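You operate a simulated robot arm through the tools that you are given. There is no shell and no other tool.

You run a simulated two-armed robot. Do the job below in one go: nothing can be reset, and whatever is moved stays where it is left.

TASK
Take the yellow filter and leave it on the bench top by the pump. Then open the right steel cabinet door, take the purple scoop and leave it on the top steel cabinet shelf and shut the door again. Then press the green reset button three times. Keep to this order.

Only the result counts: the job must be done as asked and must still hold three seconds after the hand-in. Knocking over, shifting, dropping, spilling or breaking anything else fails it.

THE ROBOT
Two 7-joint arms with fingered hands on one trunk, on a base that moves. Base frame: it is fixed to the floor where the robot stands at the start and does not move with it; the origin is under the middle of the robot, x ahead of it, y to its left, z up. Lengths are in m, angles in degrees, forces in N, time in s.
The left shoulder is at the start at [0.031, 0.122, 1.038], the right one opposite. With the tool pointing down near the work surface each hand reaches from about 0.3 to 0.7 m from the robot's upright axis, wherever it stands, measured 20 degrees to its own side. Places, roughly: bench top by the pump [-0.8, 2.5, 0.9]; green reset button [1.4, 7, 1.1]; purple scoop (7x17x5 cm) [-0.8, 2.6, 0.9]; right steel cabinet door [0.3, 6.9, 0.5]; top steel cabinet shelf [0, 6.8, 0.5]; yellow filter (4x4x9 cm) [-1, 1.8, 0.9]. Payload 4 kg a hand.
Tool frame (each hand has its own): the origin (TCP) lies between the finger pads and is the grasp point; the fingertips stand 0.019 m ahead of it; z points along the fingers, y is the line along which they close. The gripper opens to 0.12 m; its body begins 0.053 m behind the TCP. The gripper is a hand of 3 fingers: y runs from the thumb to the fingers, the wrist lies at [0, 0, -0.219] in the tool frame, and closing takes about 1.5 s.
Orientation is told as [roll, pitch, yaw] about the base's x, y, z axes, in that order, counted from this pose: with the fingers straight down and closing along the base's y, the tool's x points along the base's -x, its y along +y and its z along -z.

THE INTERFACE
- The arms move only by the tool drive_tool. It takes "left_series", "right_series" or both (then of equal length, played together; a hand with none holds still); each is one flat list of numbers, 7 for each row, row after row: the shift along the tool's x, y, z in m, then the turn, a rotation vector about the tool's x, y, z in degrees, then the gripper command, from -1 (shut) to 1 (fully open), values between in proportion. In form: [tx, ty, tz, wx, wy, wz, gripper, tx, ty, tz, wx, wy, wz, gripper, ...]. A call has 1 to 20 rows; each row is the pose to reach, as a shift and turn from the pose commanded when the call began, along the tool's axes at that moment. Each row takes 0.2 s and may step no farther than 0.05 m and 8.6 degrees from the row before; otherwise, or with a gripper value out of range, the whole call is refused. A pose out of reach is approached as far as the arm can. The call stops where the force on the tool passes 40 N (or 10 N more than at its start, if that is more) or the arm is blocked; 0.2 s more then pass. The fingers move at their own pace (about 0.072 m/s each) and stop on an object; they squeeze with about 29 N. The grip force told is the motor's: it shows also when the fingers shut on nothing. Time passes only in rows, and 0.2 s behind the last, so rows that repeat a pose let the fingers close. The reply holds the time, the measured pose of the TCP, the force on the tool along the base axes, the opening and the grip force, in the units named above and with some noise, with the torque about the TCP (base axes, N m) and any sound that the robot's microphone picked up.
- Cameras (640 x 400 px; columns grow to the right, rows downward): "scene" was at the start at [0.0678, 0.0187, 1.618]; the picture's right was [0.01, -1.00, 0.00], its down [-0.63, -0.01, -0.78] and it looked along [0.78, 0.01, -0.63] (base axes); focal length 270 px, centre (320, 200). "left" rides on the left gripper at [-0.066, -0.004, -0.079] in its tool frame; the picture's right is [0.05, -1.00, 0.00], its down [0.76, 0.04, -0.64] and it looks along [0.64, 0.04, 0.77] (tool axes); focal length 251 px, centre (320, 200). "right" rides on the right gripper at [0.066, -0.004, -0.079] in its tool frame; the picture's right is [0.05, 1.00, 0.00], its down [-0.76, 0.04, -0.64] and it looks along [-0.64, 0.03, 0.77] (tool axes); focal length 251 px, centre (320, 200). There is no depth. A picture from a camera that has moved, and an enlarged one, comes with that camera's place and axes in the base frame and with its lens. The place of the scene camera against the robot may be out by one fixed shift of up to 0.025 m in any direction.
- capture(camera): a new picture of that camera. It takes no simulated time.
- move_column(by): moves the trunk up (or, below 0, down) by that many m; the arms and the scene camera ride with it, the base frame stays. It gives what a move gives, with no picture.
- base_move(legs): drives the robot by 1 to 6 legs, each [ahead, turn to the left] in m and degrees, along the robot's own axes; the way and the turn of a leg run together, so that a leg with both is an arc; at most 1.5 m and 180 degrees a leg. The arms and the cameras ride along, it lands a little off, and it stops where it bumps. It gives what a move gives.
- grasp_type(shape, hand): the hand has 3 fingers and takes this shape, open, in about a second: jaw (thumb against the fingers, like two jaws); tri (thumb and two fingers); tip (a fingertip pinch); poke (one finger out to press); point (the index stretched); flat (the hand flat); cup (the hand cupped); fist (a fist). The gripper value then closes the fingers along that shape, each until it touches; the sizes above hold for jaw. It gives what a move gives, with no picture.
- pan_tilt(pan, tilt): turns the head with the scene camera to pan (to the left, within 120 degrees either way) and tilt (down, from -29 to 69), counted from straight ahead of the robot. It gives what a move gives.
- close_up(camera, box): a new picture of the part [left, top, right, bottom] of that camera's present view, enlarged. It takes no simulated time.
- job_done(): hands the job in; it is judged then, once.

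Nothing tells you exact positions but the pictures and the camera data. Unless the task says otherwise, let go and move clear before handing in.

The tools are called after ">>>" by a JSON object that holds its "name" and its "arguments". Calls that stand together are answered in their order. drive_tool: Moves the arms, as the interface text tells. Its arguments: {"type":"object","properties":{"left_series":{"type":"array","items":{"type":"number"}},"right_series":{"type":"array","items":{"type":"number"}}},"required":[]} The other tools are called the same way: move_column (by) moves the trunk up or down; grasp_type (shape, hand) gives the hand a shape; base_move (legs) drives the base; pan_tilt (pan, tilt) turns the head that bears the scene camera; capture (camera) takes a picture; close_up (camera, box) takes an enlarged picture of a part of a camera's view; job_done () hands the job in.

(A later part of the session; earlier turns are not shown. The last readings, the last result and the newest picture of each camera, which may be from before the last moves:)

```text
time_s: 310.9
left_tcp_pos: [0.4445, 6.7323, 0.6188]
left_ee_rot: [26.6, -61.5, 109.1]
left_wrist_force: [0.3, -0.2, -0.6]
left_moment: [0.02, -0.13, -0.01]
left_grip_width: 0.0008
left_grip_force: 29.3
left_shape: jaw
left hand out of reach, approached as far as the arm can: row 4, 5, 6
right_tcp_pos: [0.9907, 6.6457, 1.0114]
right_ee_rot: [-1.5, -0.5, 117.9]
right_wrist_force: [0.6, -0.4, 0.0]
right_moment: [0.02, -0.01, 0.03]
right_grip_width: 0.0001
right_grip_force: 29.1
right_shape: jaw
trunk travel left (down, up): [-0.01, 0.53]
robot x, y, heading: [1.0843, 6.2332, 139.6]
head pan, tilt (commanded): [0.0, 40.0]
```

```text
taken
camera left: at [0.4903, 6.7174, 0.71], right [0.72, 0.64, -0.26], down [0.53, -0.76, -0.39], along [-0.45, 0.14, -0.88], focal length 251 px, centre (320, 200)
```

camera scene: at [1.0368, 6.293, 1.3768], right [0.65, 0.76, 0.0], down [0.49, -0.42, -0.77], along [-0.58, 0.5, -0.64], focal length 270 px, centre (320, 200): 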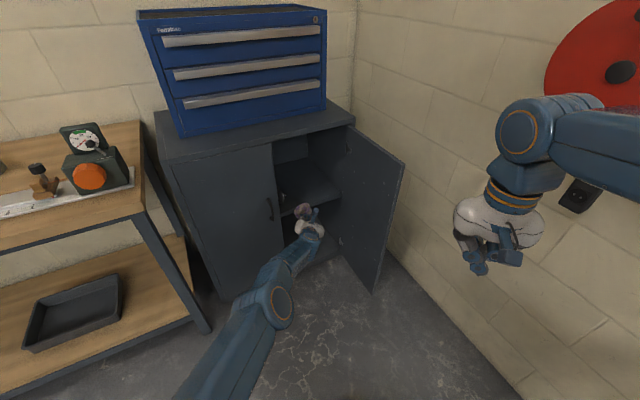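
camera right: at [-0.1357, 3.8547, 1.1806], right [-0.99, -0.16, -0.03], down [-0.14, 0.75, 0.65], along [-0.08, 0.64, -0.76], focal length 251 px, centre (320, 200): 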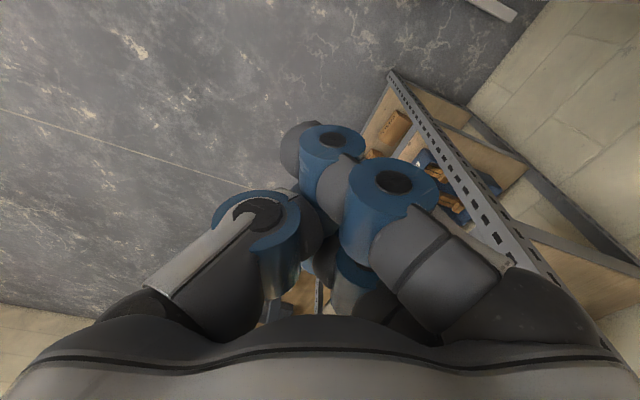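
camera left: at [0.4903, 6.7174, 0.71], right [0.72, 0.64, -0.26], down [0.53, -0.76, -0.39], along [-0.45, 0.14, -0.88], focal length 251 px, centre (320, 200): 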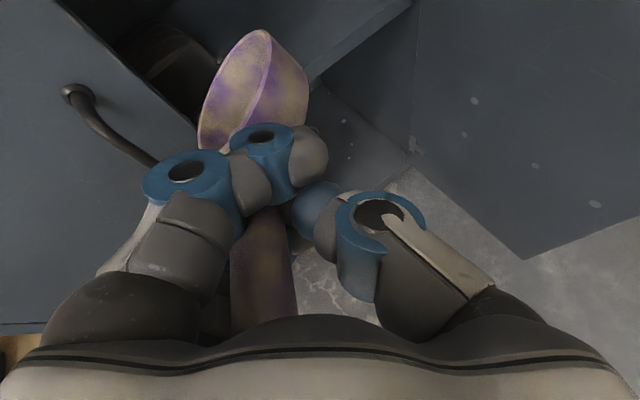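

The arm is now stretched straight toward the opening. I'll roll the base forward slowly so the scoop enters over the shelf, checking halfway.

>>> {"name": "base_move", "arguments": {"legs": [[0.2, 0]]}}

>>> {"name": "capture", "arguments": {"camera": "scene"}}

>>> {"name": "capture", "arguments": {"camera": "left"}}

```text
time_s: 312.6
left_tcp_pos: [0.2916, 6.8683, 0.6185]
left_ee_rot: [26.8, -61.5, 108.7]
left_wrist_force: [-0.1, -0.2, -1.2]
left_moment: [-0.02, -0.05, 0.01]
left_grip_width: 0.0008
left_grip_force: 29.0
left_shape: jaw
right_tcp_pos: [0.8384, 6.7786, 1.0115]
right_ee_rot: [-1.6, -0.5, 117.7]
right_wrist_force: [1.3, 0.0, 1.1]
right_moment: [-0.01, 0.0, 0.01]
right_grip_width: 0.0002
right_grip_force: 28.9
right_shape: jaw
trunk travel left (down, up): [-0.01, 0.53]
robot x, y, heading: [0.9314, 6.3693, 139.4]
head pan, tilt (commanded): [0.0, 40.0]
```

```text
taken
camera scene: at [0.8816, 6.426, 1.3767], right [0.65, 0.76, 0.0], down [0.49, -0.42, -0.77], along [-0.58, 0.5, -0.64], focal length 270 px, centre (320, 200)
```

scene: 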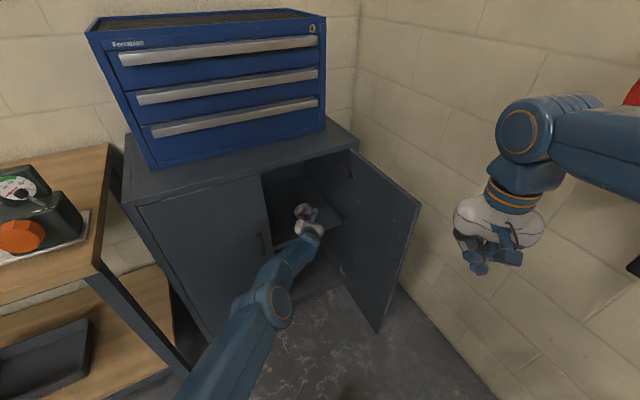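

```text
taken
camera left: at [0.3376, 6.8527, 0.7097], right [0.73, 0.64, -0.26], down [0.52, -0.76, -0.39], along [-0.45, 0.14, -0.88], focal length 251 px, centre (320, 200)
```

left: 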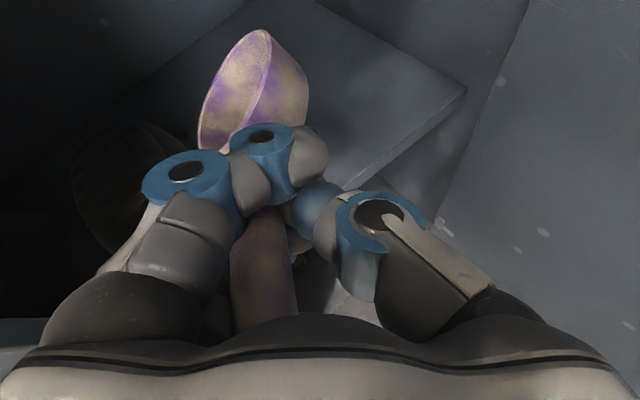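

The scoop is over the shelf's front, well right of the dark item. I'll go 12 cm further in.

>>> {"name": "base_move", "arguments": {"legs": [[0.12, 0]]}}

>>> {"name": "capture", "arguments": {"camera": "left"}}

>>> {"name": "close_up", "arguments": {"camera": "scene", "box": [200, 130, 440, 330]}}

```text
time_s: 313.8
left_tcp_pos: [0.199, 6.9479, 0.6174]
left_ee_rot: [26.7, -61.5, 108.9]
left_wrist_force: [-0.1, 0.2, -1.5]
left_moment: [-0.02, -0.07, -0.03]
left_grip_width: 0.0005
left_grip_force: 28.9
left_shape: jaw
right_tcp_pos: [0.7446, 6.8584, 1.0115]
right_ee_rot: [-1.8, -0.4, 117.5]
right_wrist_force: [-0.3, -0.6, -0.4]
right_moment: [-0.03, 0.0, 0.0]
right_grip_width: 0.0001
right_grip_force: 28.9
right_shape: jaw
trunk travel left (down, up): [-0.01, 0.53]
robot x, y, heading: [0.8366, 6.4478, 139.3]
head pan, tilt (commanded): [0.0, 40.0]
```

```text
taken
camera left: at [0.2445, 6.9324, 0.7094], right [0.73, 0.64, -0.26], down [0.52, -0.76, -0.39], along [-0.45, 0.14, -0.88], focal length 251 px, centre (320, 200)
```

left: 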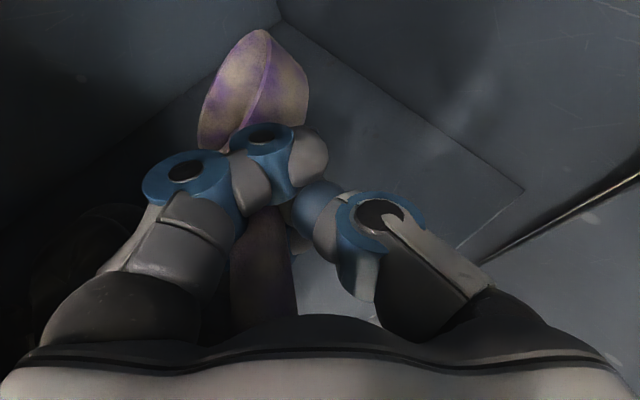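

```text
2.00 times, centred on (320, 230) of scene
camera zoom: at [0.7887, 6.5061, 1.3767], right [0.65, 0.76, 0.0], down [0.49, -0.42, -0.77], along [-0.58, 0.5, -0.64], focal length 540 px, centre (320, 140)
```

zoom: 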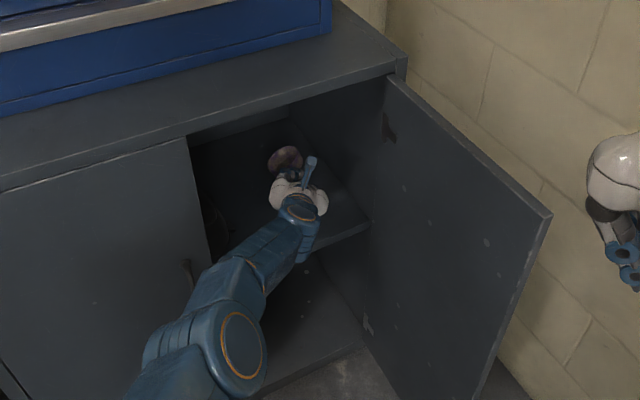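

The hand and scoop are inside over the shelf with room all round. The arm is nearly fully stretched, so I'll roll 5 cm further in, then lower the scoop.

>>> {"name": "base_move", "arguments": {"legs": [[0.05, 0]]}}

>>> {"name": "drive_tool", "arguments": {"left_series": [0.0176, -0.0043, 0.0086, 0, 0, 0, -1, 0.0351, -0.0086, 0.0171, 0, 0, 0, -1, 0.0527, -0.0129, 0.0257, 0, 0, 0, -1, 0.0703, -0.0172, 0.0342, 0, 0, 0, -1, 0.0703, -0.0172, 0.0342, 0, 0, 0, -1]}}

>>> {"name": "capture", "arguments": {"camera": "left"}}

>>> {"name": "close_up", "arguments": {"camera": "scene", "box": [200, 130, 440, 330]}}

```text
time_s: 314.7
left_tcp_pos: [0.1611, 6.9808, 0.6177]
left_ee_rot: [26.8, -61.4, 108.7]
left_wrist_force: [0.0, 0.6, -0.8]
left_moment: [-0.04, -0.08, 0.03]
left_grip_width: 0.0009
left_grip_force: 28.7
left_shape: jaw
right_tcp_pos: [0.7074, 6.8915, 1.0117]
right_ee_rot: [-1.7, -0.4, 117.7]
right_wrist_force: [-0.5, 1.0, 0.7]
right_moment: [-0.02, -0.02, 0.03]
right_grip_width: 0.0
right_grip_force: 29.0
right_shape: jaw
trunk travel left (down, up): [-0.01, 0.53]
robot x, y, heading: [0.802, 6.4784, 139.2]
head pan, tilt (commanded): [0.0, 40.0]
```

```text
time_s: 315.9
left_tcp_pos: [0.1782, 6.9635, 0.5656]
left_ee_rot: [26.7, -61.5, 108.9]
left_wrist_force: [0.3, -0.1, -1.0]
left_moment: [-0.02, -0.07, -0.02]
left_grip_width: 0.0008
left_grip_force: 28.9
left_shape: jaw
left hand out of reach, approached as far as the arm can: row 1, 2, 3, 4, 5
right_tcp_pos: [0.7076, 6.8909, 1.0122]
right_ee_rot: [-1.8, -0.5, 117.8]
right_wrist_force: [-0.5, -0.8, -0.1]
right_moment: [0.04, 0.01, -0.02]
right_grip_width: 0.0
right_grip_force: 29.0
right_shape: jaw
trunk travel left (down, up): [-0.01, 0.53]
robot x, y, heading: [0.8023, 6.4764, 139.3]
head pan, tilt (commanded): [0.0, 40.0]
```

```text
taken
camera left: at [0.2236, 6.9477, 0.656], right [0.72, 0.64, -0.26], down [0.53, -0.76, -0.39], along [-0.45, 0.14, -0.88], focal length 251 px, centre (320, 200)
```

left: 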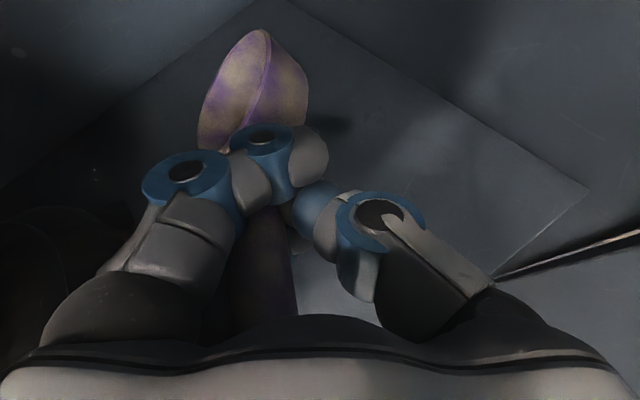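

```text
2.00 times, centred on (320, 230) of scene
camera zoom: at [0.7516, 6.5373, 1.3768], right [0.65, 0.76, 0.0], down [0.49, -0.42, -0.77], along [-0.58, 0.5, -0.64], focal length 540 px, centre (320, 140)
```

zoom: 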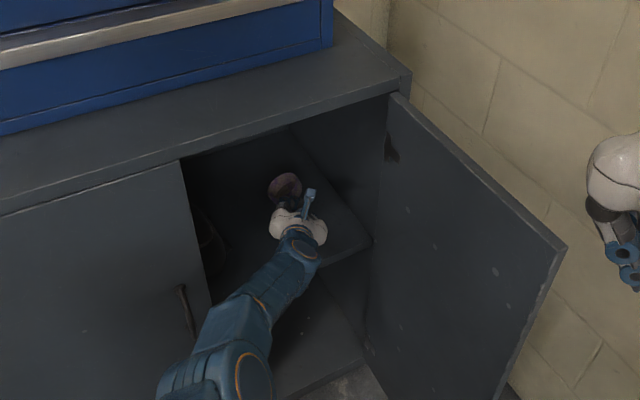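

The scoop is a few centimetres above the shelf. I'll continue lowering with a slight pull-back to stay within reach, watching for contact.

>>> {"name": "drive_tool", "arguments": {"left_series": [0.0108, -0.003, 0, 0, 0, 0, -1, 0.0215, -0.006, 0, 0, 0, 0, -1, 0.0323, -0.009, -0.0005, 0, 0, 0, -1, 0.043, -0.012, -0.001, 0, 0, 0, -1, 0.043, -0.012, -0.001, 0, 0, 0, -1]}}

>>> {"name": "capture", "arguments": {"camera": "left"}}

```text
time_s: 317.1
left_tcp_pos: [0.1974, 6.9494, 0.5255]
left_ee_rot: [26.8, -61.5, 108.8]
left_wrist_force: [-0.8, 1.3, -1.1]
left_moment: [0.0, -0.09, -0.03]
left_grip_width: 0.001
left_grip_force: 28.7
left_shape: jaw
right_tcp_pos: [0.7081, 6.8906, 1.011]
right_ee_rot: [-1.5, -0.4, 117.7]
right_wrist_force: [0.0, 0.5, -0.2]
right_moment: [0.01, 0.0, -0.02]
right_grip_width: 0.0001
right_grip_force: 28.8
right_shape: jaw
trunk travel left (down, up): [-0.01, 0.53]
robot x, y, heading: [0.8, 6.4804, 139.5]
head pan, tilt (commanded): [0.0, 40.0]
```

```text
taken
camera left: at [0.2417, 6.9343, 0.617], right [0.72, 0.64, -0.26], down [0.52, -0.76, -0.39], along [-0.45, 0.14, -0.88], focal length 251 px, centre (320, 200)
```

left: 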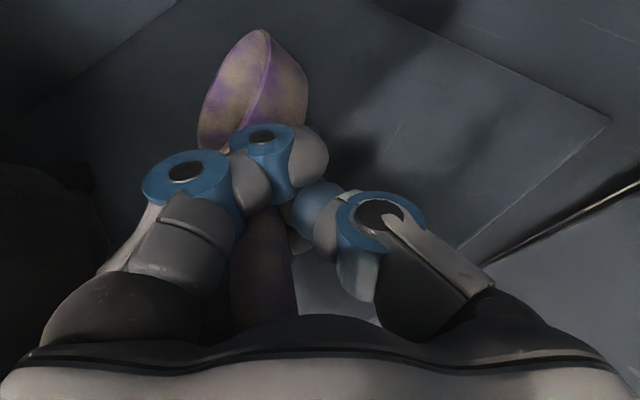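

>>> {"name": "drive_tool", "arguments": {"left_series": [0.0066, -0.0016, 0.002, 0, 0, 0, -1, 0.0132, -0.0032, 0.004, 0, 0, 0, -1, 0.0132, -0.0032, 0.004, 0, 0, 0, -1]}}

```text
time_s: 317.9
left_tcp_pos: [0.1983, 6.9464, 0.5203]
left_ee_rot: [26.9, -61.5, 108.8]
left_wrist_force: [0.4, 0.9, 0.5]
left_moment: [0.0, 0.06, -0.05]
left_grip_width: 0.0008
left_grip_force: 28.8
left_shape: jaw
left hand out of reach, approached as far as the arm can: row 1, 2, 3
right_tcp_pos: [0.7089, 6.8907, 1.012]
right_ee_rot: [-1.7, -0.5, 117.7]
right_wrist_force: [-0.5, -0.1, -0.1]
right_moment: [-0.01, -0.05, -0.03]
right_grip_width: 0.0
right_grip_force: 28.5
right_shape: jaw
trunk travel left (down, up): [-0.01, 0.53]
robot x, y, heading: [0.7988, 6.4815, 139.4]
head pan, tilt (commanded): [0.0, 40.0]
```

The support force has turned positive — the scoop touches the shelf. I'll settle it a few millimetres more and then open the hand slowly.

>>> {"name": "drive_tool", "arguments": {"left_series": [0.0051, -0.0014, -0.0018, 0, 0, 0, -1, 0.0102, -0.0027, -0.0037, 0, 0, 0, -1, 0.0102, -0.0027, -0.0037, 0, 0, 0, -1]}}

>>> {"name": "capture", "arguments": {"camera": "left"}}

```text
time_s: 318.7
left_tcp_pos: [0.2048, 6.9414, 0.5121]
left_ee_rot: [27.0, -61.5, 108.5]
left_wrist_force: [-0.4, 1.8, 2.9]
left_moment: [0.03, 0.24, -0.1]
left_grip_width: 0.0005
left_grip_force: 29.3
left_shape: jaw
right_tcp_pos: [0.7099, 6.8903, 1.011]
right_ee_rot: [-1.6, -0.5, 117.7]
right_wrist_force: [-0.5, 0.3, 0.4]
right_moment: [0.0, -0.01, 0.01]
right_grip_width: 0.0
right_grip_force: 29.5
right_shape: jaw
trunk travel left (down, up): [-0.01, 0.53]
robot x, y, heading: [0.7996, 6.481, 139.0]
head pan, tilt (commanded): [0.0, 40.0]
```

```text
taken
camera left: at [0.2501, 6.9264, 0.6039], right [0.72, 0.64, -0.26], down [0.52, -0.76, -0.39], along [-0.45, 0.14, -0.88], focal length 251 px, centre (320, 200)
```

left: 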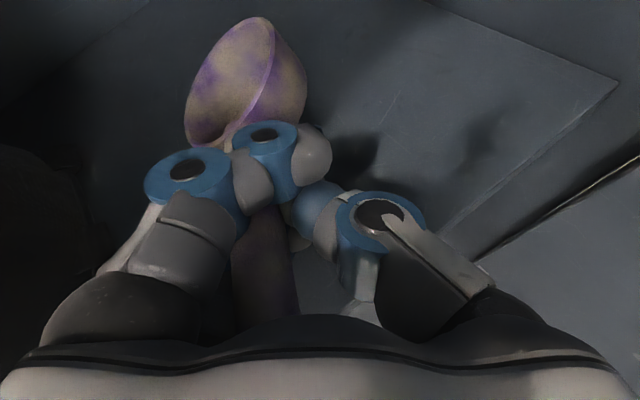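

>>> {"name": "drive_tool", "arguments": {"left_series": [0, 0, 0, 0, 0, 0, -0.8, 0, 0, 0, 0, 0, 0, -0.6, 0, 0, 0, 0, 0, 0, -0.4, 0, 0, 0, 0, 0, 0, -0.2, 0, 0, 0, 0, 0, 0, 0, 0, 0, 0, 0, 0, 0, 0, 0, 0, 0, 0, 0, 0, 0]}}

>>> {"name": "capture", "arguments": {"camera": "left"}}

>>> {"name": "close_up", "arguments": {"camera": "scene", "box": [240, 150, 400, 290]}}

```text
time_s: 320.3
left_tcp_pos: [0.2039, 6.9431, 0.5126]
left_ee_rot: [26.8, -61.5, 108.8]
left_wrist_force: [-1.3, -0.1, 0.0]
left_moment: [-0.03, 0.02, 0.0]
left_grip_width: 0.0594
left_grip_force: 0.1
left_shape: jaw
right_tcp_pos: [0.7076, 6.8918, 1.0118]
right_ee_rot: [-1.6, -0.4, 117.7]
right_wrist_force: [-0.1, 0.2, 0.2]
right_moment: [0.03, -0.04, 0.02]
right_grip_width: 0.0002
right_grip_force: 28.7
right_shape: jaw
trunk travel left (down, up): [-0.01, 0.53]
robot x, y, heading: [0.7976, 6.4806, 139.4]
head pan, tilt (commanded): [0.0, 40.0]
```

```text
taken
camera left: at [0.2499, 6.9264, 0.6036], right [0.72, 0.64, -0.26], down [0.52, -0.76, -0.39], along [-0.45, 0.14, -0.88], focal length 251 px, centre (320, 200)
```

left: 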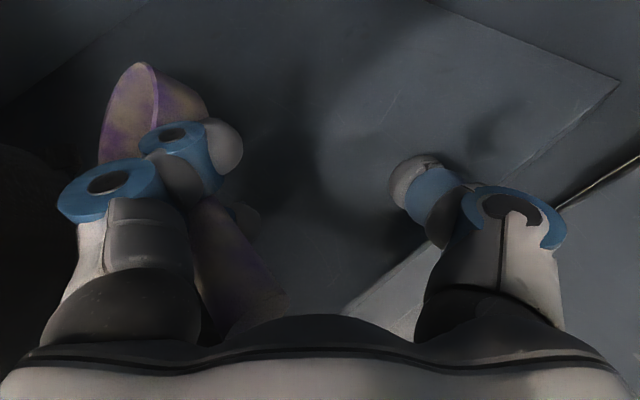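

```text
2.86 times, centred on (320, 220) of scene
camera zoom: at [0.752, 6.5377, 1.3768], right [0.65, 0.76, 0.0], down [0.49, -0.42, -0.77], along [-0.58, 0.5, -0.64], focal length 771 px, centre (320, 143)
```

zoom: 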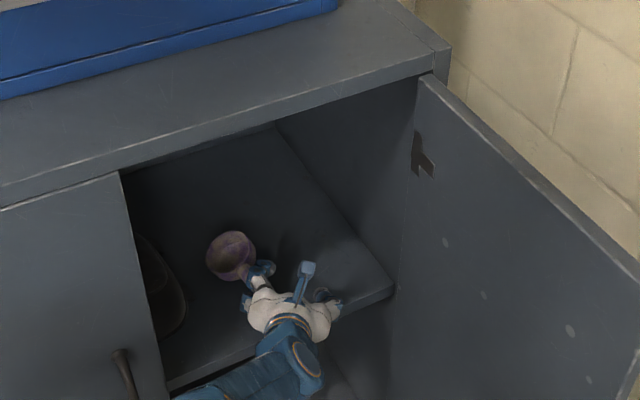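

The hand is open and the scoop rests on the shelf, its handle still lying between two fingers. I'll slide the hand back horizontally along the handle in small steps.

>>> {"name": "drive_tool", "arguments": {"left_series": [0.0045, -0.0088, -0.0136, 0, 0, 0, 0, 0.0089, -0.0176, -0.0271, 0, 0, 0, 0, 0.0134, -0.0264, -0.0407, 0, 0, 0, 0, 0.0178, -0.0352, -0.0542, 0, 0, 0, 0, 0.0178, -0.0352, -0.0542, 0, 0, 0, 0]}}

>>> {"name": "capture", "arguments": {"camera": "left"}}

>>> {"name": "close_up", "arguments": {"camera": "scene", "box": [240, 150, 400, 290]}}

```text
time_s: 321.5
left_tcp_pos: [0.2697, 6.9237, 0.5115]
left_ee_rot: [26.8, -61.4, 108.8]
left_wrist_force: [0.1, 0.1, -0.6]
left_moment: [0.02, -0.05, 0.0]
left_grip_width: 0.0598
left_grip_force: 0.1
left_shape: jaw
right_tcp_pos: [0.707, 6.8909, 1.0109]
right_ee_rot: [-1.6, -0.6, 117.7]
right_wrist_force: [-0.1, 0.0, 0.0]
right_moment: [0.01, 0.01, -0.03]
right_grip_width: 0.0
right_grip_force: 28.9
right_shape: jaw
trunk travel left (down, up): [-0.01, 0.53]
robot x, y, heading: [0.802, 6.4794, 138.9]
head pan, tilt (commanded): [0.0, 40.0]
```

```text
taken
camera left: at [0.3155, 6.9083, 0.6027], right [0.72, 0.64, -0.26], down [0.52, -0.76, -0.39], along [-0.45, 0.14, -0.88], focal length 251 px, centre (320, 200)
```

left: 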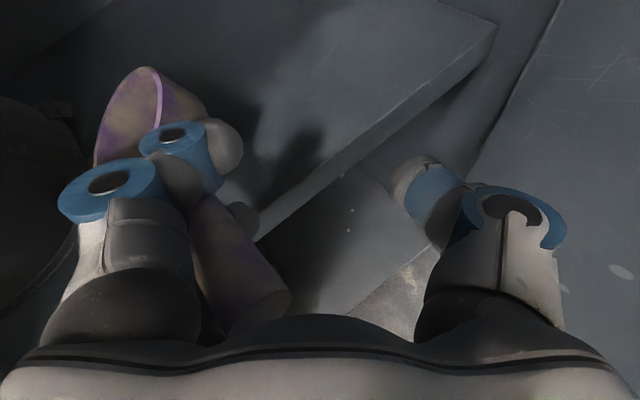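

```text
2.86 times, centred on (320, 220) of scene
camera zoom: at [0.7521, 6.5377, 1.3768], right [0.65, 0.76, 0.0], down [0.49, -0.42, -0.77], along [-0.58, 0.5, -0.64], focal length 771 px, centre (320, 143)
```

zoom: 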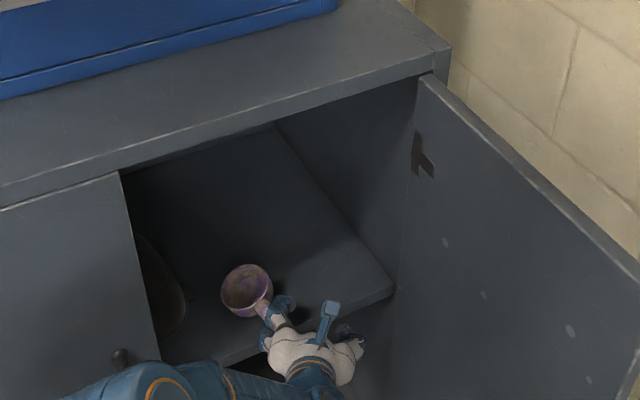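

The scoop is dragging along, wedged between the two fingers, so I'll push it back in over the shelf before freeing it another way.

>>> {"name": "drive_tool", "arguments": {"left_series": [-0.0073, 0.0018, 0.0158, 0, 0, 0, 0, -0.0146, 0.0036, 0.0317, 0, 0, 0, 0, -0.0218, 0.0053, 0.0475, 0, 0, 0, 0, -0.0291, 0.0071, 0.0633, 0, 0, 0, 0, -0.0291, 0.0071, 0.0633, 0, 0, 0, 0]}}

>>> {"name": "capture", "arguments": {"camera": "left"}}

>>> {"name": "close_up", "arguments": {"camera": "scene", "box": [240, 150, 400, 290]}}

```text
time_s: 322.7
left_tcp_pos: [0.2295, 6.9587, 0.5116]
left_ee_rot: [26.9, -61.4, 108.8]
left_wrist_force: [-0.2, -0.4, -0.1]
left_moment: [0.0, -0.02, 0.01]
left_grip_width: 0.0597
left_grip_force: 0.0
left_shape: jaw
left hand out of reach, approached as far as the arm can: row 4, 5
right_tcp_pos: [0.7081, 6.8913, 1.0117]
right_ee_rot: [-1.6, -0.5, 117.7]
right_wrist_force: [0.5, 0.2, 1.1]
right_moment: [0.0, 0.0, 0.03]
right_grip_width: 0.0
right_grip_force: 28.9
right_shape: jaw
trunk travel left (down, up): [-0.01, 0.53]
robot x, y, heading: [0.8023, 6.4805, 139.2]
head pan, tilt (commanded): [0.0, 40.0]
```

```text
taken
camera left: at [0.2755, 6.9432, 0.6029], right [0.73, 0.64, -0.26], down [0.52, -0.76, -0.39], along [-0.45, 0.14, -0.88], focal length 251 px, centre (320, 200)
```

left: 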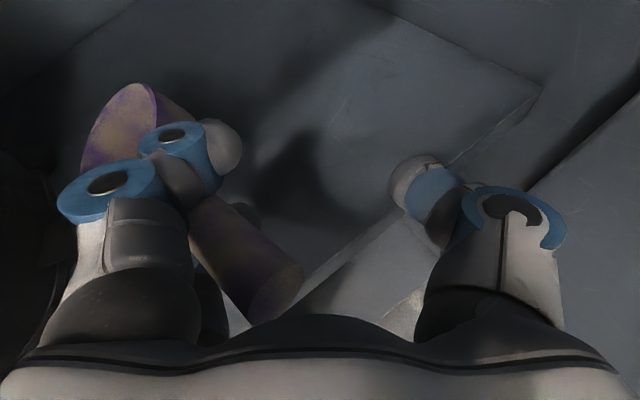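

```text
2.86 times, centred on (320, 220) of scene
camera zoom: at [0.752, 6.5377, 1.3768], right [0.65, 0.76, 0.0], down [0.49, -0.42, -0.77], along [-0.58, 0.5, -0.64], focal length 771 px, centre (320, 143)
```

zoom: 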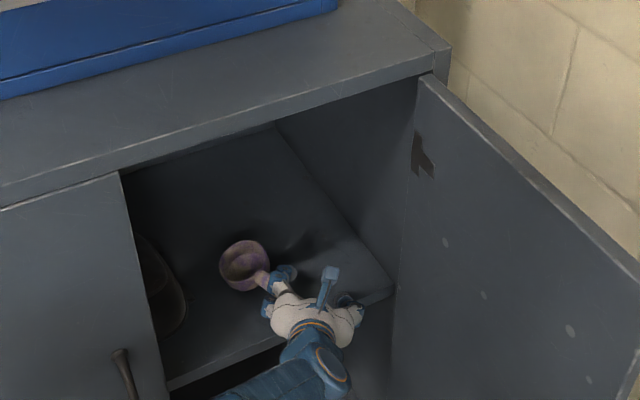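

The handle is jammed between the two fingers like scissors. I'll move in 4 cm deeper, raise the hand slightly, and change the finger shape so the two fingers spread and let it go.

>>> {"name": "base_move", "arguments": {"legs": [[0.04, 0]]}}

>>> {"name": "drive_tool", "arguments": {"left_series": [-0.011, 0.0027, -0.0053, 0, 0, 0, 0, -0.022, 0.0054, -0.0107, 0, 0, 0, 0, -0.022, 0.0054, -0.0107, 0, 0, 0, 0]}}

>>> {"name": "capture", "arguments": {"camera": "left"}}

>>> {"name": "close_up", "arguments": {"camera": "scene", "box": [240, 150, 400, 290]}}

```text
time_s: 323.6
left_tcp_pos: [0.1997, 6.9843, 0.5125]
left_ee_rot: [26.8, -61.4, 108.8]
left_wrist_force: [-1.1, -0.1, 0.0]
left_moment: [-0.02, -0.02, 0.02]
left_grip_width: 0.0596
left_grip_force: 0.0
left_shape: jaw
right_tcp_pos: [0.6747, 6.9169, 1.0098]
right_ee_rot: [-1.8, -0.4, 117.7]
right_wrist_force: [-0.2, -0.4, -0.5]
right_moment: [-0.02, -0.02, 0.0]
right_grip_width: 0.0
right_grip_force: 28.9
right_shape: jaw
trunk travel left (down, up): [-0.01, 0.53]
robot x, y, heading: [0.7695, 6.5071, 139.4]
head pan, tilt (commanded): [0.0, 40.0]
```

```text
time_s: 324.4
left_tcp_pos: [0.1994, 6.9852, 0.5366]
left_ee_rot: [26.8, -61.5, 108.9]
left_wrist_force: [-0.4, -0.6, -1.3]
left_moment: [0.06, -0.15, 0.01]
left_grip_width: 0.0592
left_grip_force: 0.1
left_shape: jaw
right_tcp_pos: [0.6764, 6.9186, 1.0119]
right_ee_rot: [-1.5, -0.4, 117.7]
right_wrist_force: [-0.1, -1.0, 0.4]
right_moment: [0.0, 0.05, 0.01]
right_grip_width: 0.0002
right_grip_force: 28.9
right_shape: jaw
trunk travel left (down, up): [-0.01, 0.53]
robot x, y, heading: [0.7664, 6.5056, 139.2]
head pan, tilt (commanded): [0.0, 40.0]
```

```text
taken
camera left: at [0.2442, 6.9702, 0.6277], right [0.72, 0.64, -0.26], down [0.52, -0.76, -0.39], along [-0.45, 0.14, -0.88], focal length 251 px, centre (320, 200)
```

left: 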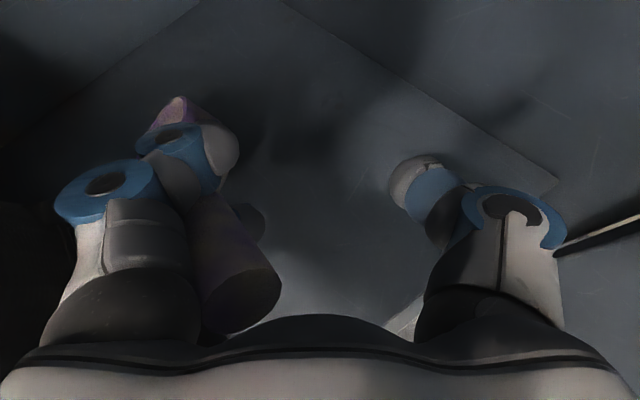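

```text
2.86 times, centred on (320, 220) of scene
camera zoom: at [0.7208, 6.5646, 1.3768], right [0.65, 0.76, 0.0], down [0.49, -0.42, -0.77], along [-0.58, 0.5, -0.64], focal length 771 px, centre (320, 143)
```

zoom: 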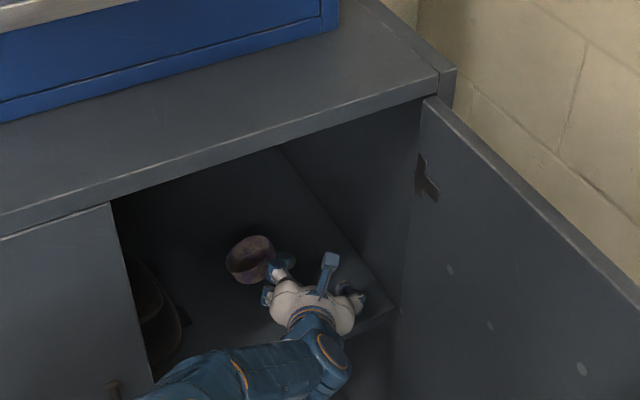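

Lifting tilted the handle up onto the lower finger. The horizontal pull earlier pressed the upper finger onto the handle; retreating exactly along the finger direction should slide both fingers off it, so I'll do that.

>>> {"name": "drive_tool", "arguments": {"left_series": [0, 0, -0.012, 0, 0, 0, 0, 0, 0, -0.024, 0, 0, 0, 0, 0, 0, -0.036, 0, 0, 0, 0, 0, 0, -0.048, 0, 0, 0, 0, 0, 0, -0.048, 0, 0, 0, 0]}}

>>> {"name": "capture", "arguments": {"camera": "left"}}

>>> {"name": "close_up", "arguments": {"camera": "scene", "box": [240, 150, 400, 290]}}

```text
time_s: 325.6
left_tcp_pos: [0.2315, 6.9564, 0.5574]
left_ee_rot: [26.8, -61.5, 108.9]
left_wrist_force: [0.1, 0.3, -0.7]
left_moment: [0.01, -0.09, 0.02]
left_grip_width: 0.0593
left_grip_force: 0.0
left_shape: jaw
right_tcp_pos: [0.6762, 6.917, 1.011]
right_ee_rot: [-1.6, -0.5, 117.7]
right_wrist_force: [0.7, 0.5, 0.9]
right_moment: [0.02, 0.0, -0.03]
right_grip_width: 0.0002
right_grip_force: 29.0
right_shape: jaw
trunk travel left (down, up): [-0.01, 0.53]
robot x, y, heading: [0.769, 6.5044, 139.5]
head pan, tilt (commanded): [0.0, 40.0]
```

```text
taken
camera left: at [0.2771, 6.9422, 0.6484], right [0.72, 0.64, -0.26], down [0.52, -0.76, -0.39], along [-0.45, 0.14, -0.88], focal length 251 px, centre (320, 200)
```

left: 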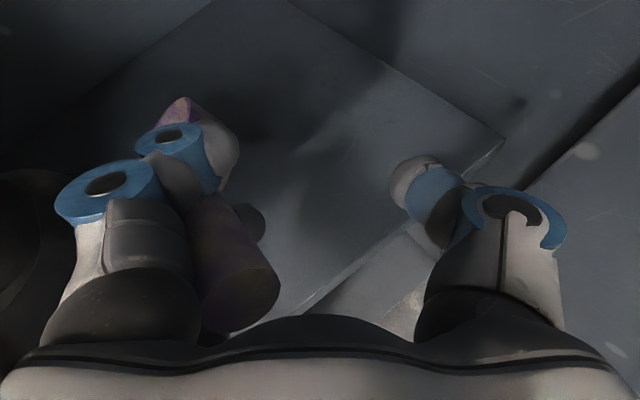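

```text
2.86 times, centred on (320, 220) of scene
camera zoom: at [0.7208, 6.5646, 1.3768], right [0.65, 0.76, 0.0], down [0.49, -0.42, -0.77], along [-0.58, 0.5, -0.64], focal length 771 px, centre (320, 143)
```

zoom: 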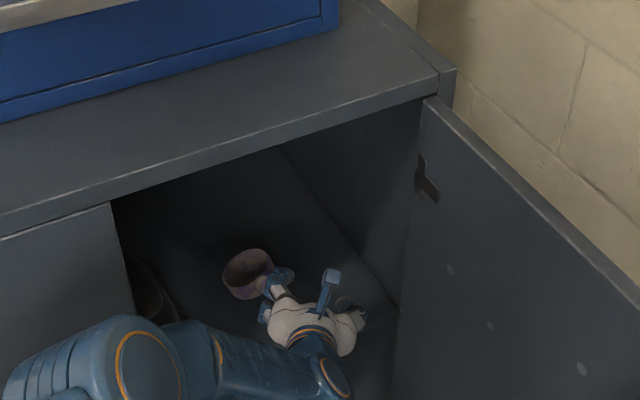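

Still jammed. I'll go back in, and change the left hand's shape so the two fingers spread apart.

>>> {"name": "drive_tool", "arguments": {"left_series": [0.0019, -0.0007, 0.0169, 0, 0, 0, 0, 0.0037, -0.0014, 0.0337, 0, 0, 0, 0, 0.0056, -0.002, 0.0506, 0, 0, 0, 0, 0.0056, -0.002, 0.0506, 0, 0, 0, 0]}}

>>> {"name": "grasp_type", "arguments": {"hand": "left", "shape": "tri"}}

>>> {"name": "capture", "arguments": {"camera": "left"}}

>>> {"name": "close_up", "arguments": {"camera": "scene", "box": [240, 150, 400, 290]}}

```text
time_s: 326.6
left_tcp_pos: [0.1989, 6.986, 0.5294]
left_ee_rot: [26.8, -61.6, 108.7]
left_wrist_force: [0.3, 0.6, -0.4]
left_moment: [0.04, -0.03, 0.0]
left_grip_width: 0.0593
left_grip_force: 0.1
left_shape: jaw
right_tcp_pos: [0.6762, 6.9171, 1.0112]
right_ee_rot: [-1.5, -0.4, 117.7]
right_wrist_force: [0.8, 0.0, 0.6]
right_moment: [0.0, -0.01, 0.01]
right_grip_width: 0.0002
right_grip_force: 29.0
right_shape: jaw
trunk travel left (down, up): [-0.01, 0.53]
robot x, y, heading: [0.7689, 6.5094, 139.3]
head pan, tilt (commanded): [0.0, 40.0]
```

```text
time_s: 327.5
left_tcp_pos: [0.1976, 6.9864, 0.5309]
left_ee_rot: [26.9, -61.5, 108.8]
left_wrist_force: [-0.2, -0.4, -1.6]
left_moment: [0.08, -0.13, -0.01]
left_grip_width: 0.1199
left_grip_force: 0.1
left_shape: tri
right_tcp_pos: [0.6764, 6.9187, 1.0112]
right_ee_rot: [-1.6, -0.5, 117.7]
right_wrist_force: [0.4, -0.3, 0.2]
right_moment: [0.02, 0.01, 0.03]
right_grip_width: 0.0
right_grip_force: 29.3
right_shape: jaw
trunk travel left (down, up): [-0.01, 0.53]
robot x, y, heading: [0.7712, 6.5055, 139.3]
head pan, tilt (commanded): [0.0, 40.0]
```

```text
taken
camera left: at [0.2445, 6.9713, 0.6211], right [0.72, 0.64, -0.26], down [0.52, -0.76, -0.39], along [-0.45, 0.14, -0.88], focal length 251 px, centre (320, 200)
```

left: 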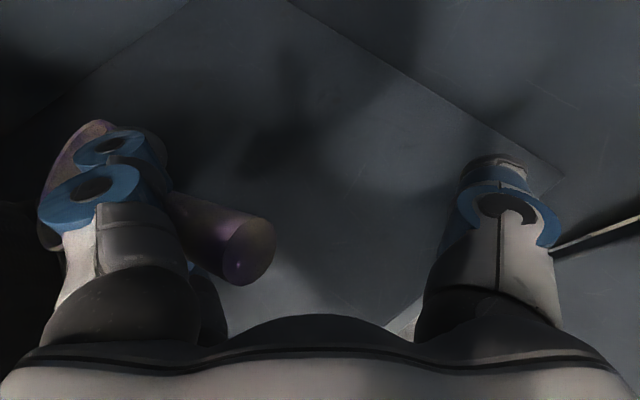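

```text
2.86 times, centred on (320, 220) of scene
camera zoom: at [0.7208, 6.5646, 1.3768], right [0.65, 0.76, 0.0], down [0.49, -0.42, -0.77], along [-0.58, 0.5, -0.64], focal length 771 px, centre (320, 143)
```

zoom: 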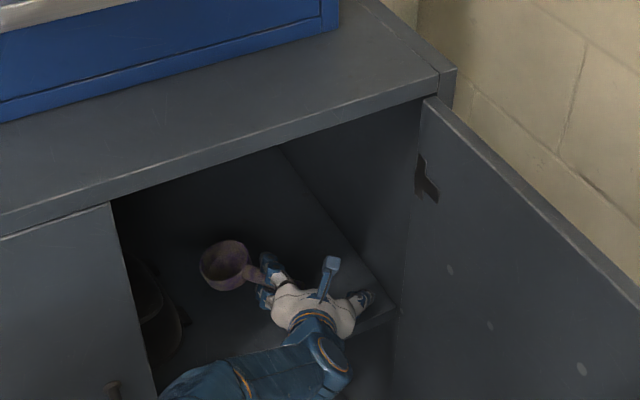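

The two fingers keep their spacing in this shape. A pointing shape keeps only one finger out and folds the others, which should unclamp the handle; I'll try that.

>>> {"name": "grasp_type", "arguments": {"hand": "left", "shape": "point"}}

>>> {"name": "capture", "arguments": {"camera": "left"}}

>>> {"name": "close_up", "arguments": {"camera": "scene", "box": [240, 150, 400, 290]}}

```text
time_s: 328.4
left_tcp_pos: [0.1991, 6.9876, 0.5297]
left_ee_rot: [26.8, -61.4, 108.9]
left_wrist_force: [-1.1, -0.8, -0.3]
left_moment: [0.0, -0.02, -0.01]
left_grip_width: 0.0
left_grip_force: 0.0
left_shape: point
right_tcp_pos: [0.6764, 6.9173, 1.0109]
right_ee_rot: [-1.6, -0.4, 117.7]
right_wrist_force: [-0.1, 0.0, 0.8]
right_moment: [0.01, 0.01, 0.03]
right_grip_width: 0.0
right_grip_force: 29.2
right_shape: jaw
trunk travel left (down, up): [-0.01, 0.53]
robot x, y, heading: [0.7681, 6.5051, 139.6]
head pan, tilt (commanded): [0.0, 40.0]
```

```text
taken
camera left: at [0.2445, 6.9712, 0.6211], right [0.72, 0.64, -0.26], down [0.52, -0.76, -0.39], along [-0.45, 0.14, -0.88], focal length 251 px, centre (320, 200)
```

left: 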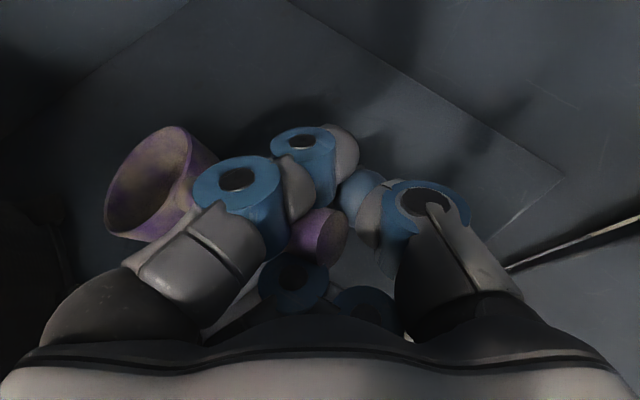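

```text
2.86 times, centred on (320, 220) of scene
camera zoom: at [0.7209, 6.5645, 1.3768], right [0.65, 0.76, 0.0], down [0.49, -0.42, -0.77], along [-0.58, 0.5, -0.64], focal length 771 px, centre (320, 143)
```

zoom: 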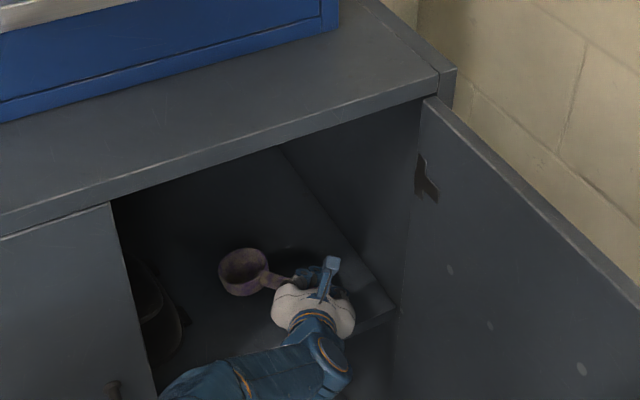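

The scoop now appears to rest on the shelf with only one finger above its handle. I'll lift the hand straight up gently and check that the scoop stays.

>>> {"name": "drive_tool", "arguments": {"left_series": [-0.0088, 0.0022, -0.0043, 0, 0, 0, 0, -0.0176, 0.0043, -0.0086, 0, 0, 0, 0, -0.0264, 0.0065, -0.0128, 0, 0, 0, 0, -0.0351, 0.0086, -0.0171, 0, 0, 0, 0]}}

>>> {"name": "capture", "arguments": {"camera": "left"}}

>>> {"name": "close_up", "arguments": {"camera": "scene", "box": [240, 150, 400, 290]}}

```text
time_s: 329.4
left_tcp_pos: [0.2001, 6.9856, 0.5696]
left_ee_rot: [26.8, -61.5, 108.8]
left_wrist_force: [1.0, 0.2, -1.4]
left_moment: [-0.01, 0.01, -0.02]
left_grip_width: 0.0
left_grip_force: 0.0
left_shape: point
right_tcp_pos: [0.6764, 6.9169, 1.0114]
right_ee_rot: [-1.6, -0.5, 117.7]
right_wrist_force: [-0.9, 0.2, 0.5]
right_moment: [0.0, 0.0, 0.02]
right_grip_width: 0.0
right_grip_force: 29.2
right_shape: jaw
trunk travel left (down, up): [-0.01, 0.53]
robot x, y, heading: [0.7671, 6.5027, 139.3]
head pan, tilt (commanded): [0.0, 40.0]
```

```text
taken
camera left: at [0.2446, 6.9699, 0.6611], right [0.72, 0.64, -0.26], down [0.52, -0.76, -0.39], along [-0.45, 0.14, -0.88], focal length 251 px, centre (320, 200)
```

left: 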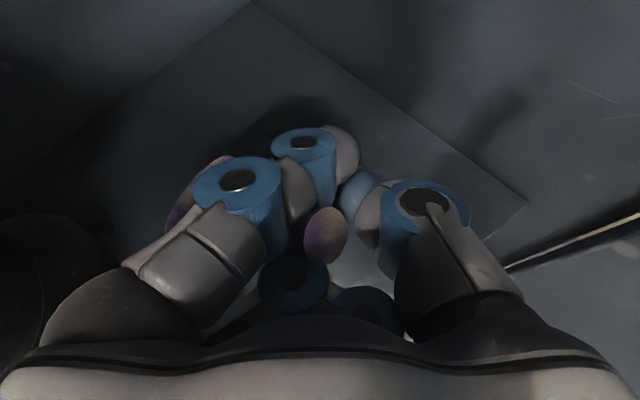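

```text
2.86 times, centred on (320, 220) of scene
camera zoom: at [0.7209, 6.5645, 1.3768], right [0.65, 0.76, 0.0], down [0.49, -0.42, -0.77], along [-0.58, 0.5, -0.64], focal length 771 px, centre (320, 143)
```

zoom: 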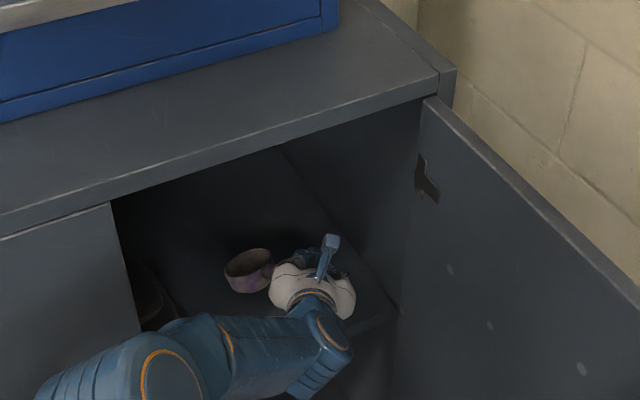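

The handle still comes along. Let me look more closely at how it is caught now.

>>> {"name": "close_up", "arguments": {"camera": "left", "box": [120, 100, 480, 340]}}

```text
1.67 times, centred on (300, 220) of left
camera zoom: at [0.2446, 6.9699, 0.6611], right [0.72, 0.64, -0.26], down [0.52, -0.76, -0.39], along [-0.45, 0.14, -0.88], focal length 419 px, centre (353, 167)
```

zoom: 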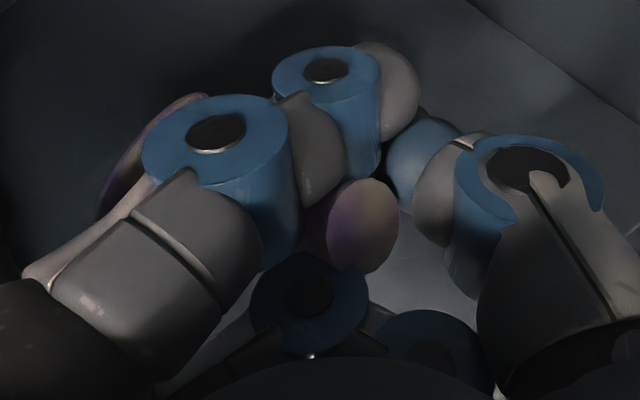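

Now I see it: one finger (two joints) lies above the handle and the folded one is behind and below it. I'll lower back onto the shelf and then retreat exactly along the finger direction with the lower finger folded away.

>>> {"name": "drive_tool", "arguments": {"left_series": [0.0088, -0.0022, 0.0043, 0, 0, 0, 0, 0.0176, -0.0043, 0.0086, 0, 0, 0, 0, 0.0264, -0.0065, 0.0128, 0, 0, 0, 0, 0.0351, -0.0086, 0.0171, 0, 0, 0, 0, 0.0351, -0.0086, 0.0171, 0, 0, 0, 0]}}

>>> {"name": "drive_tool", "arguments": {"left_series": [0, 0, -0.01, 0, 0, 0, 0, 0, 0, -0.02, 0, 0, 0, 0, 0, 0, -0.03, 0, 0, 0, 0, 0, 0, -0.03, 0, 0, 0, 0]}}

>>> {"name": "capture", "arguments": {"camera": "left"}}

>>> {"name": "close_up", "arguments": {"camera": "scene", "box": [240, 150, 400, 290]}}

```text
time_s: 330.6
left_tcp_pos: [0.199, 6.9852, 0.5306]
left_ee_rot: [26.9, -61.5, 108.8]
left_wrist_force: [0.3, 0.3, 0.4]
left_moment: [-0.01, 0.05, 0.01]
left_grip_width: 0.0002
left_grip_force: 0.0
left_shape: point
right_tcp_pos: [0.6767, 6.9169, 1.0109]
right_ee_rot: [-1.5, -0.5, 117.7]
right_wrist_force: [0.1, -0.1, -0.7]
right_moment: [0.0, 0.02, -0.01]
right_grip_width: 0.0
right_grip_force: 29.2
right_shape: jaw
trunk travel left (down, up): [-0.01, 0.53]
robot x, y, heading: [0.7667, 6.5053, 139.2]
head pan, tilt (commanded): [0.0, 40.0]
```

```text
time_s: 331.6
left_tcp_pos: [0.2199, 6.9682, 0.5429]
left_ee_rot: [26.9, -61.5, 108.7]
left_wrist_force: [0.4, -0.2, 0.0]
left_moment: [-0.01, 0.01, 0.01]
left_grip_width: 0.0
left_grip_force: 0.0
left_shape: point
right_tcp_pos: [0.6766, 6.9178, 1.0111]
right_ee_rot: [-1.6, -0.4, 117.7]
right_wrist_force: [-0.4, 0.7, 0.6]
right_moment: [0.02, 0.0, 0.02]
right_grip_width: 0.0001
right_grip_force: 28.9
right_shape: jaw
trunk travel left (down, up): [-0.01, 0.53]
robot x, y, heading: [0.7715, 6.5067, 139.3]
head pan, tilt (commanded): [0.0, 40.0]
```

```text
taken
camera left: at [0.2649, 6.9526, 0.6339], right [0.72, 0.64, -0.26], down [0.52, -0.76, -0.39], along [-0.45, 0.14, -0.88], focal length 251 px, centre (320, 200)
```

left: 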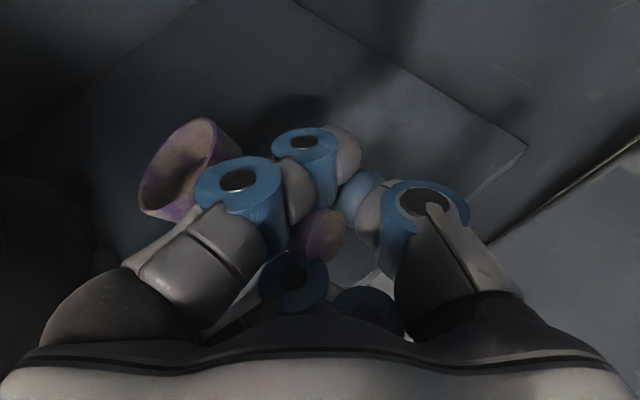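

```text
2.86 times, centred on (320, 220) of scene
camera zoom: at [0.7209, 6.5645, 1.3768], right [0.65, 0.76, 0.0], down [0.49, -0.42, -0.77], along [-0.58, 0.5, -0.64], focal length 771 px, centre (320, 143)
```

zoom: 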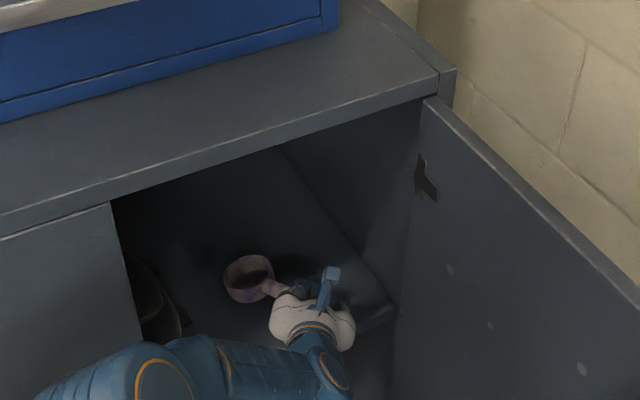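

The scoop moved much less than the hand this time, so the fingers are sliding off. I'll continue retreating along the finger direction.

>>> {"name": "drive_tool", "arguments": {"left_series": [0, 0, -0.01, 0, 0, 0, 0, 0, 0, -0.02, 0, 0, 0, 0, 0, 0, -0.03, 0, 0, 0, 0, 0, 0, -0.04, 0, 0, 0, 0, 0, 0, -0.04, 0, 0, 0, 0]}}

>>> {"name": "capture", "arguments": {"camera": "left"}}

>>> {"name": "close_up", "arguments": {"camera": "scene", "box": [240, 150, 400, 290]}}

```text
time_s: 332.8
left_tcp_pos: [0.247, 6.9429, 0.5595]
left_ee_rot: [26.8, -61.5, 108.8]
left_wrist_force: [-0.3, 0.1, -0.6]
left_moment: [-0.01, -0.01, 0.04]
left_grip_width: 0.0
left_grip_force: 0.1
left_shape: point
right_tcp_pos: [0.6764, 6.918, 1.0118]
right_ee_rot: [-1.6, -0.5, 117.6]
right_wrist_force: [-0.2, -0.5, 0.0]
right_moment: [0.01, 0.0, 0.0]
right_grip_width: 0.0002
right_grip_force: 28.4
right_shape: jaw
trunk travel left (down, up): [-0.01, 0.53]
robot x, y, heading: [0.7686, 6.5077, 139.2]
head pan, tilt (commanded): [0.0, 40.0]
```

```text
taken
camera left: at [0.2921, 6.9278, 0.6512], right [0.72, 0.64, -0.26], down [0.52, -0.76, -0.39], along [-0.45, 0.14, -0.88], focal length 251 px, centre (320, 200)
```

left: 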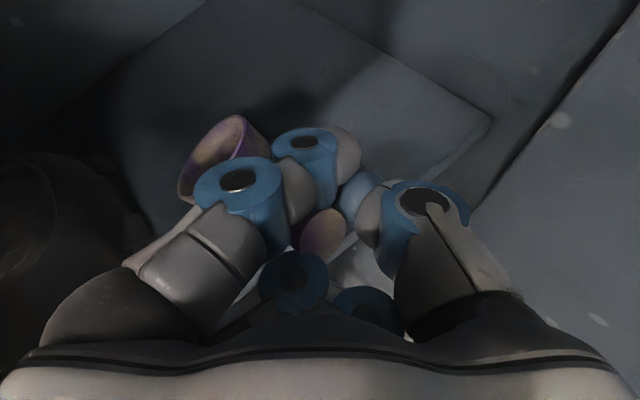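

```text
2.86 times, centred on (320, 220) of scene
camera zoom: at [0.7209, 6.5645, 1.3768], right [0.65, 0.76, 0.0], down [0.49, -0.42, -0.77], along [-0.58, 0.5, -0.64], focal length 771 px, centre (320, 143)
```

zoom: 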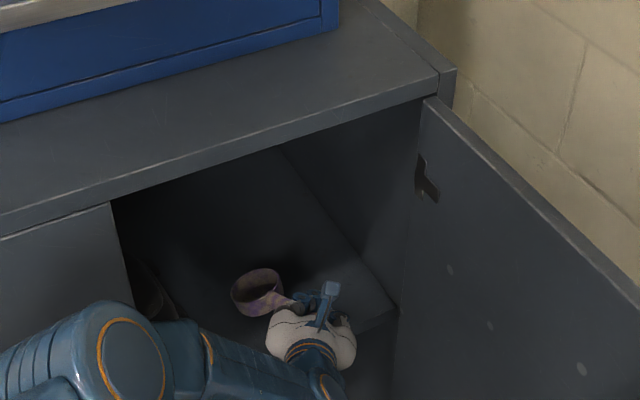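

There is enough play between the two fingers; earlier I either pressed down or lifted while retreating. I'll go back in with the scoop flat on the shelf, open to the jaw shape unloaded, and then retreat purely along the finger axis.

>>> {"name": "drive_tool", "arguments": {"left_series": [0.0036, -0.0009, 0.0194, 0, 0, 0, 0, 0.0071, -0.0018, 0.0388, 0, 0, 0, 0, 0.0107, -0.0026, 0.0582, 0, 0, 0, 0, 0.0142, -0.0035, 0.0776, 0, 0, 0, 0, 0.0142, -0.0035, 0.0776, 0, 0, 0, 0]}}

>>> {"name": "capture", "arguments": {"camera": "left"}}

>>> {"name": "close_up", "arguments": {"camera": "scene", "box": [240, 150, 400, 290]}}

```text
time_s: 334.0
left_tcp_pos: [0.1975, 6.985, 0.514]
left_ee_rot: [26.8, -61.4, 108.7]
left_wrist_force: [-0.2, 1.2, -0.1]
left_moment: [-0.01, 0.0, 0.01]
left_grip_width: 0.0
left_grip_force: 0.1
left_shape: point
right_tcp_pos: [0.677, 6.9186, 1.0101]
right_ee_rot: [-1.6, -0.5, 117.7]
right_wrist_force: [0.4, -0.3, 0.5]
right_moment: [-0.01, 0.01, 0.02]
right_grip_width: 0.0
right_grip_force: 29.4
right_shape: jaw
trunk travel left (down, up): [-0.01, 0.53]
robot x, y, heading: [0.7687, 6.5057, 139.3]
head pan, tilt (commanded): [0.0, 40.0]
```

```text
taken
camera left: at [0.2435, 6.9704, 0.6053], right [0.73, 0.64, -0.26], down [0.52, -0.76, -0.39], along [-0.45, 0.14, -0.88], focal length 251 px, centre (320, 200)
```

left: 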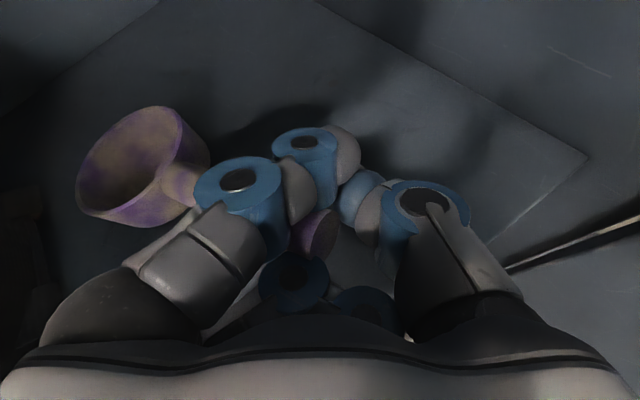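

```text
2.86 times, centred on (320, 220) of scene
camera zoom: at [0.7209, 6.5646, 1.3768], right [0.65, 0.76, 0.0], down [0.49, -0.42, -0.77], along [-0.58, 0.5, -0.64], focal length 771 px, centre (320, 143)
```

zoom: 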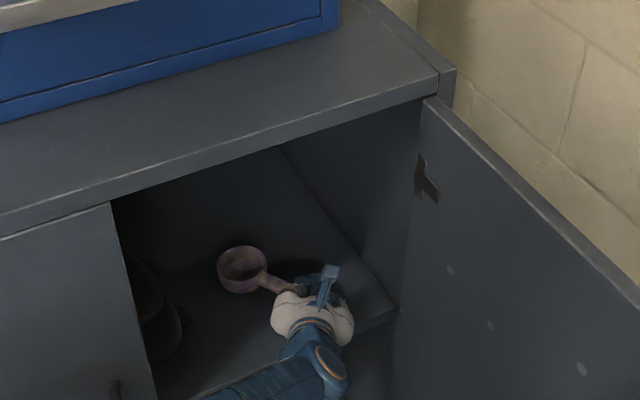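

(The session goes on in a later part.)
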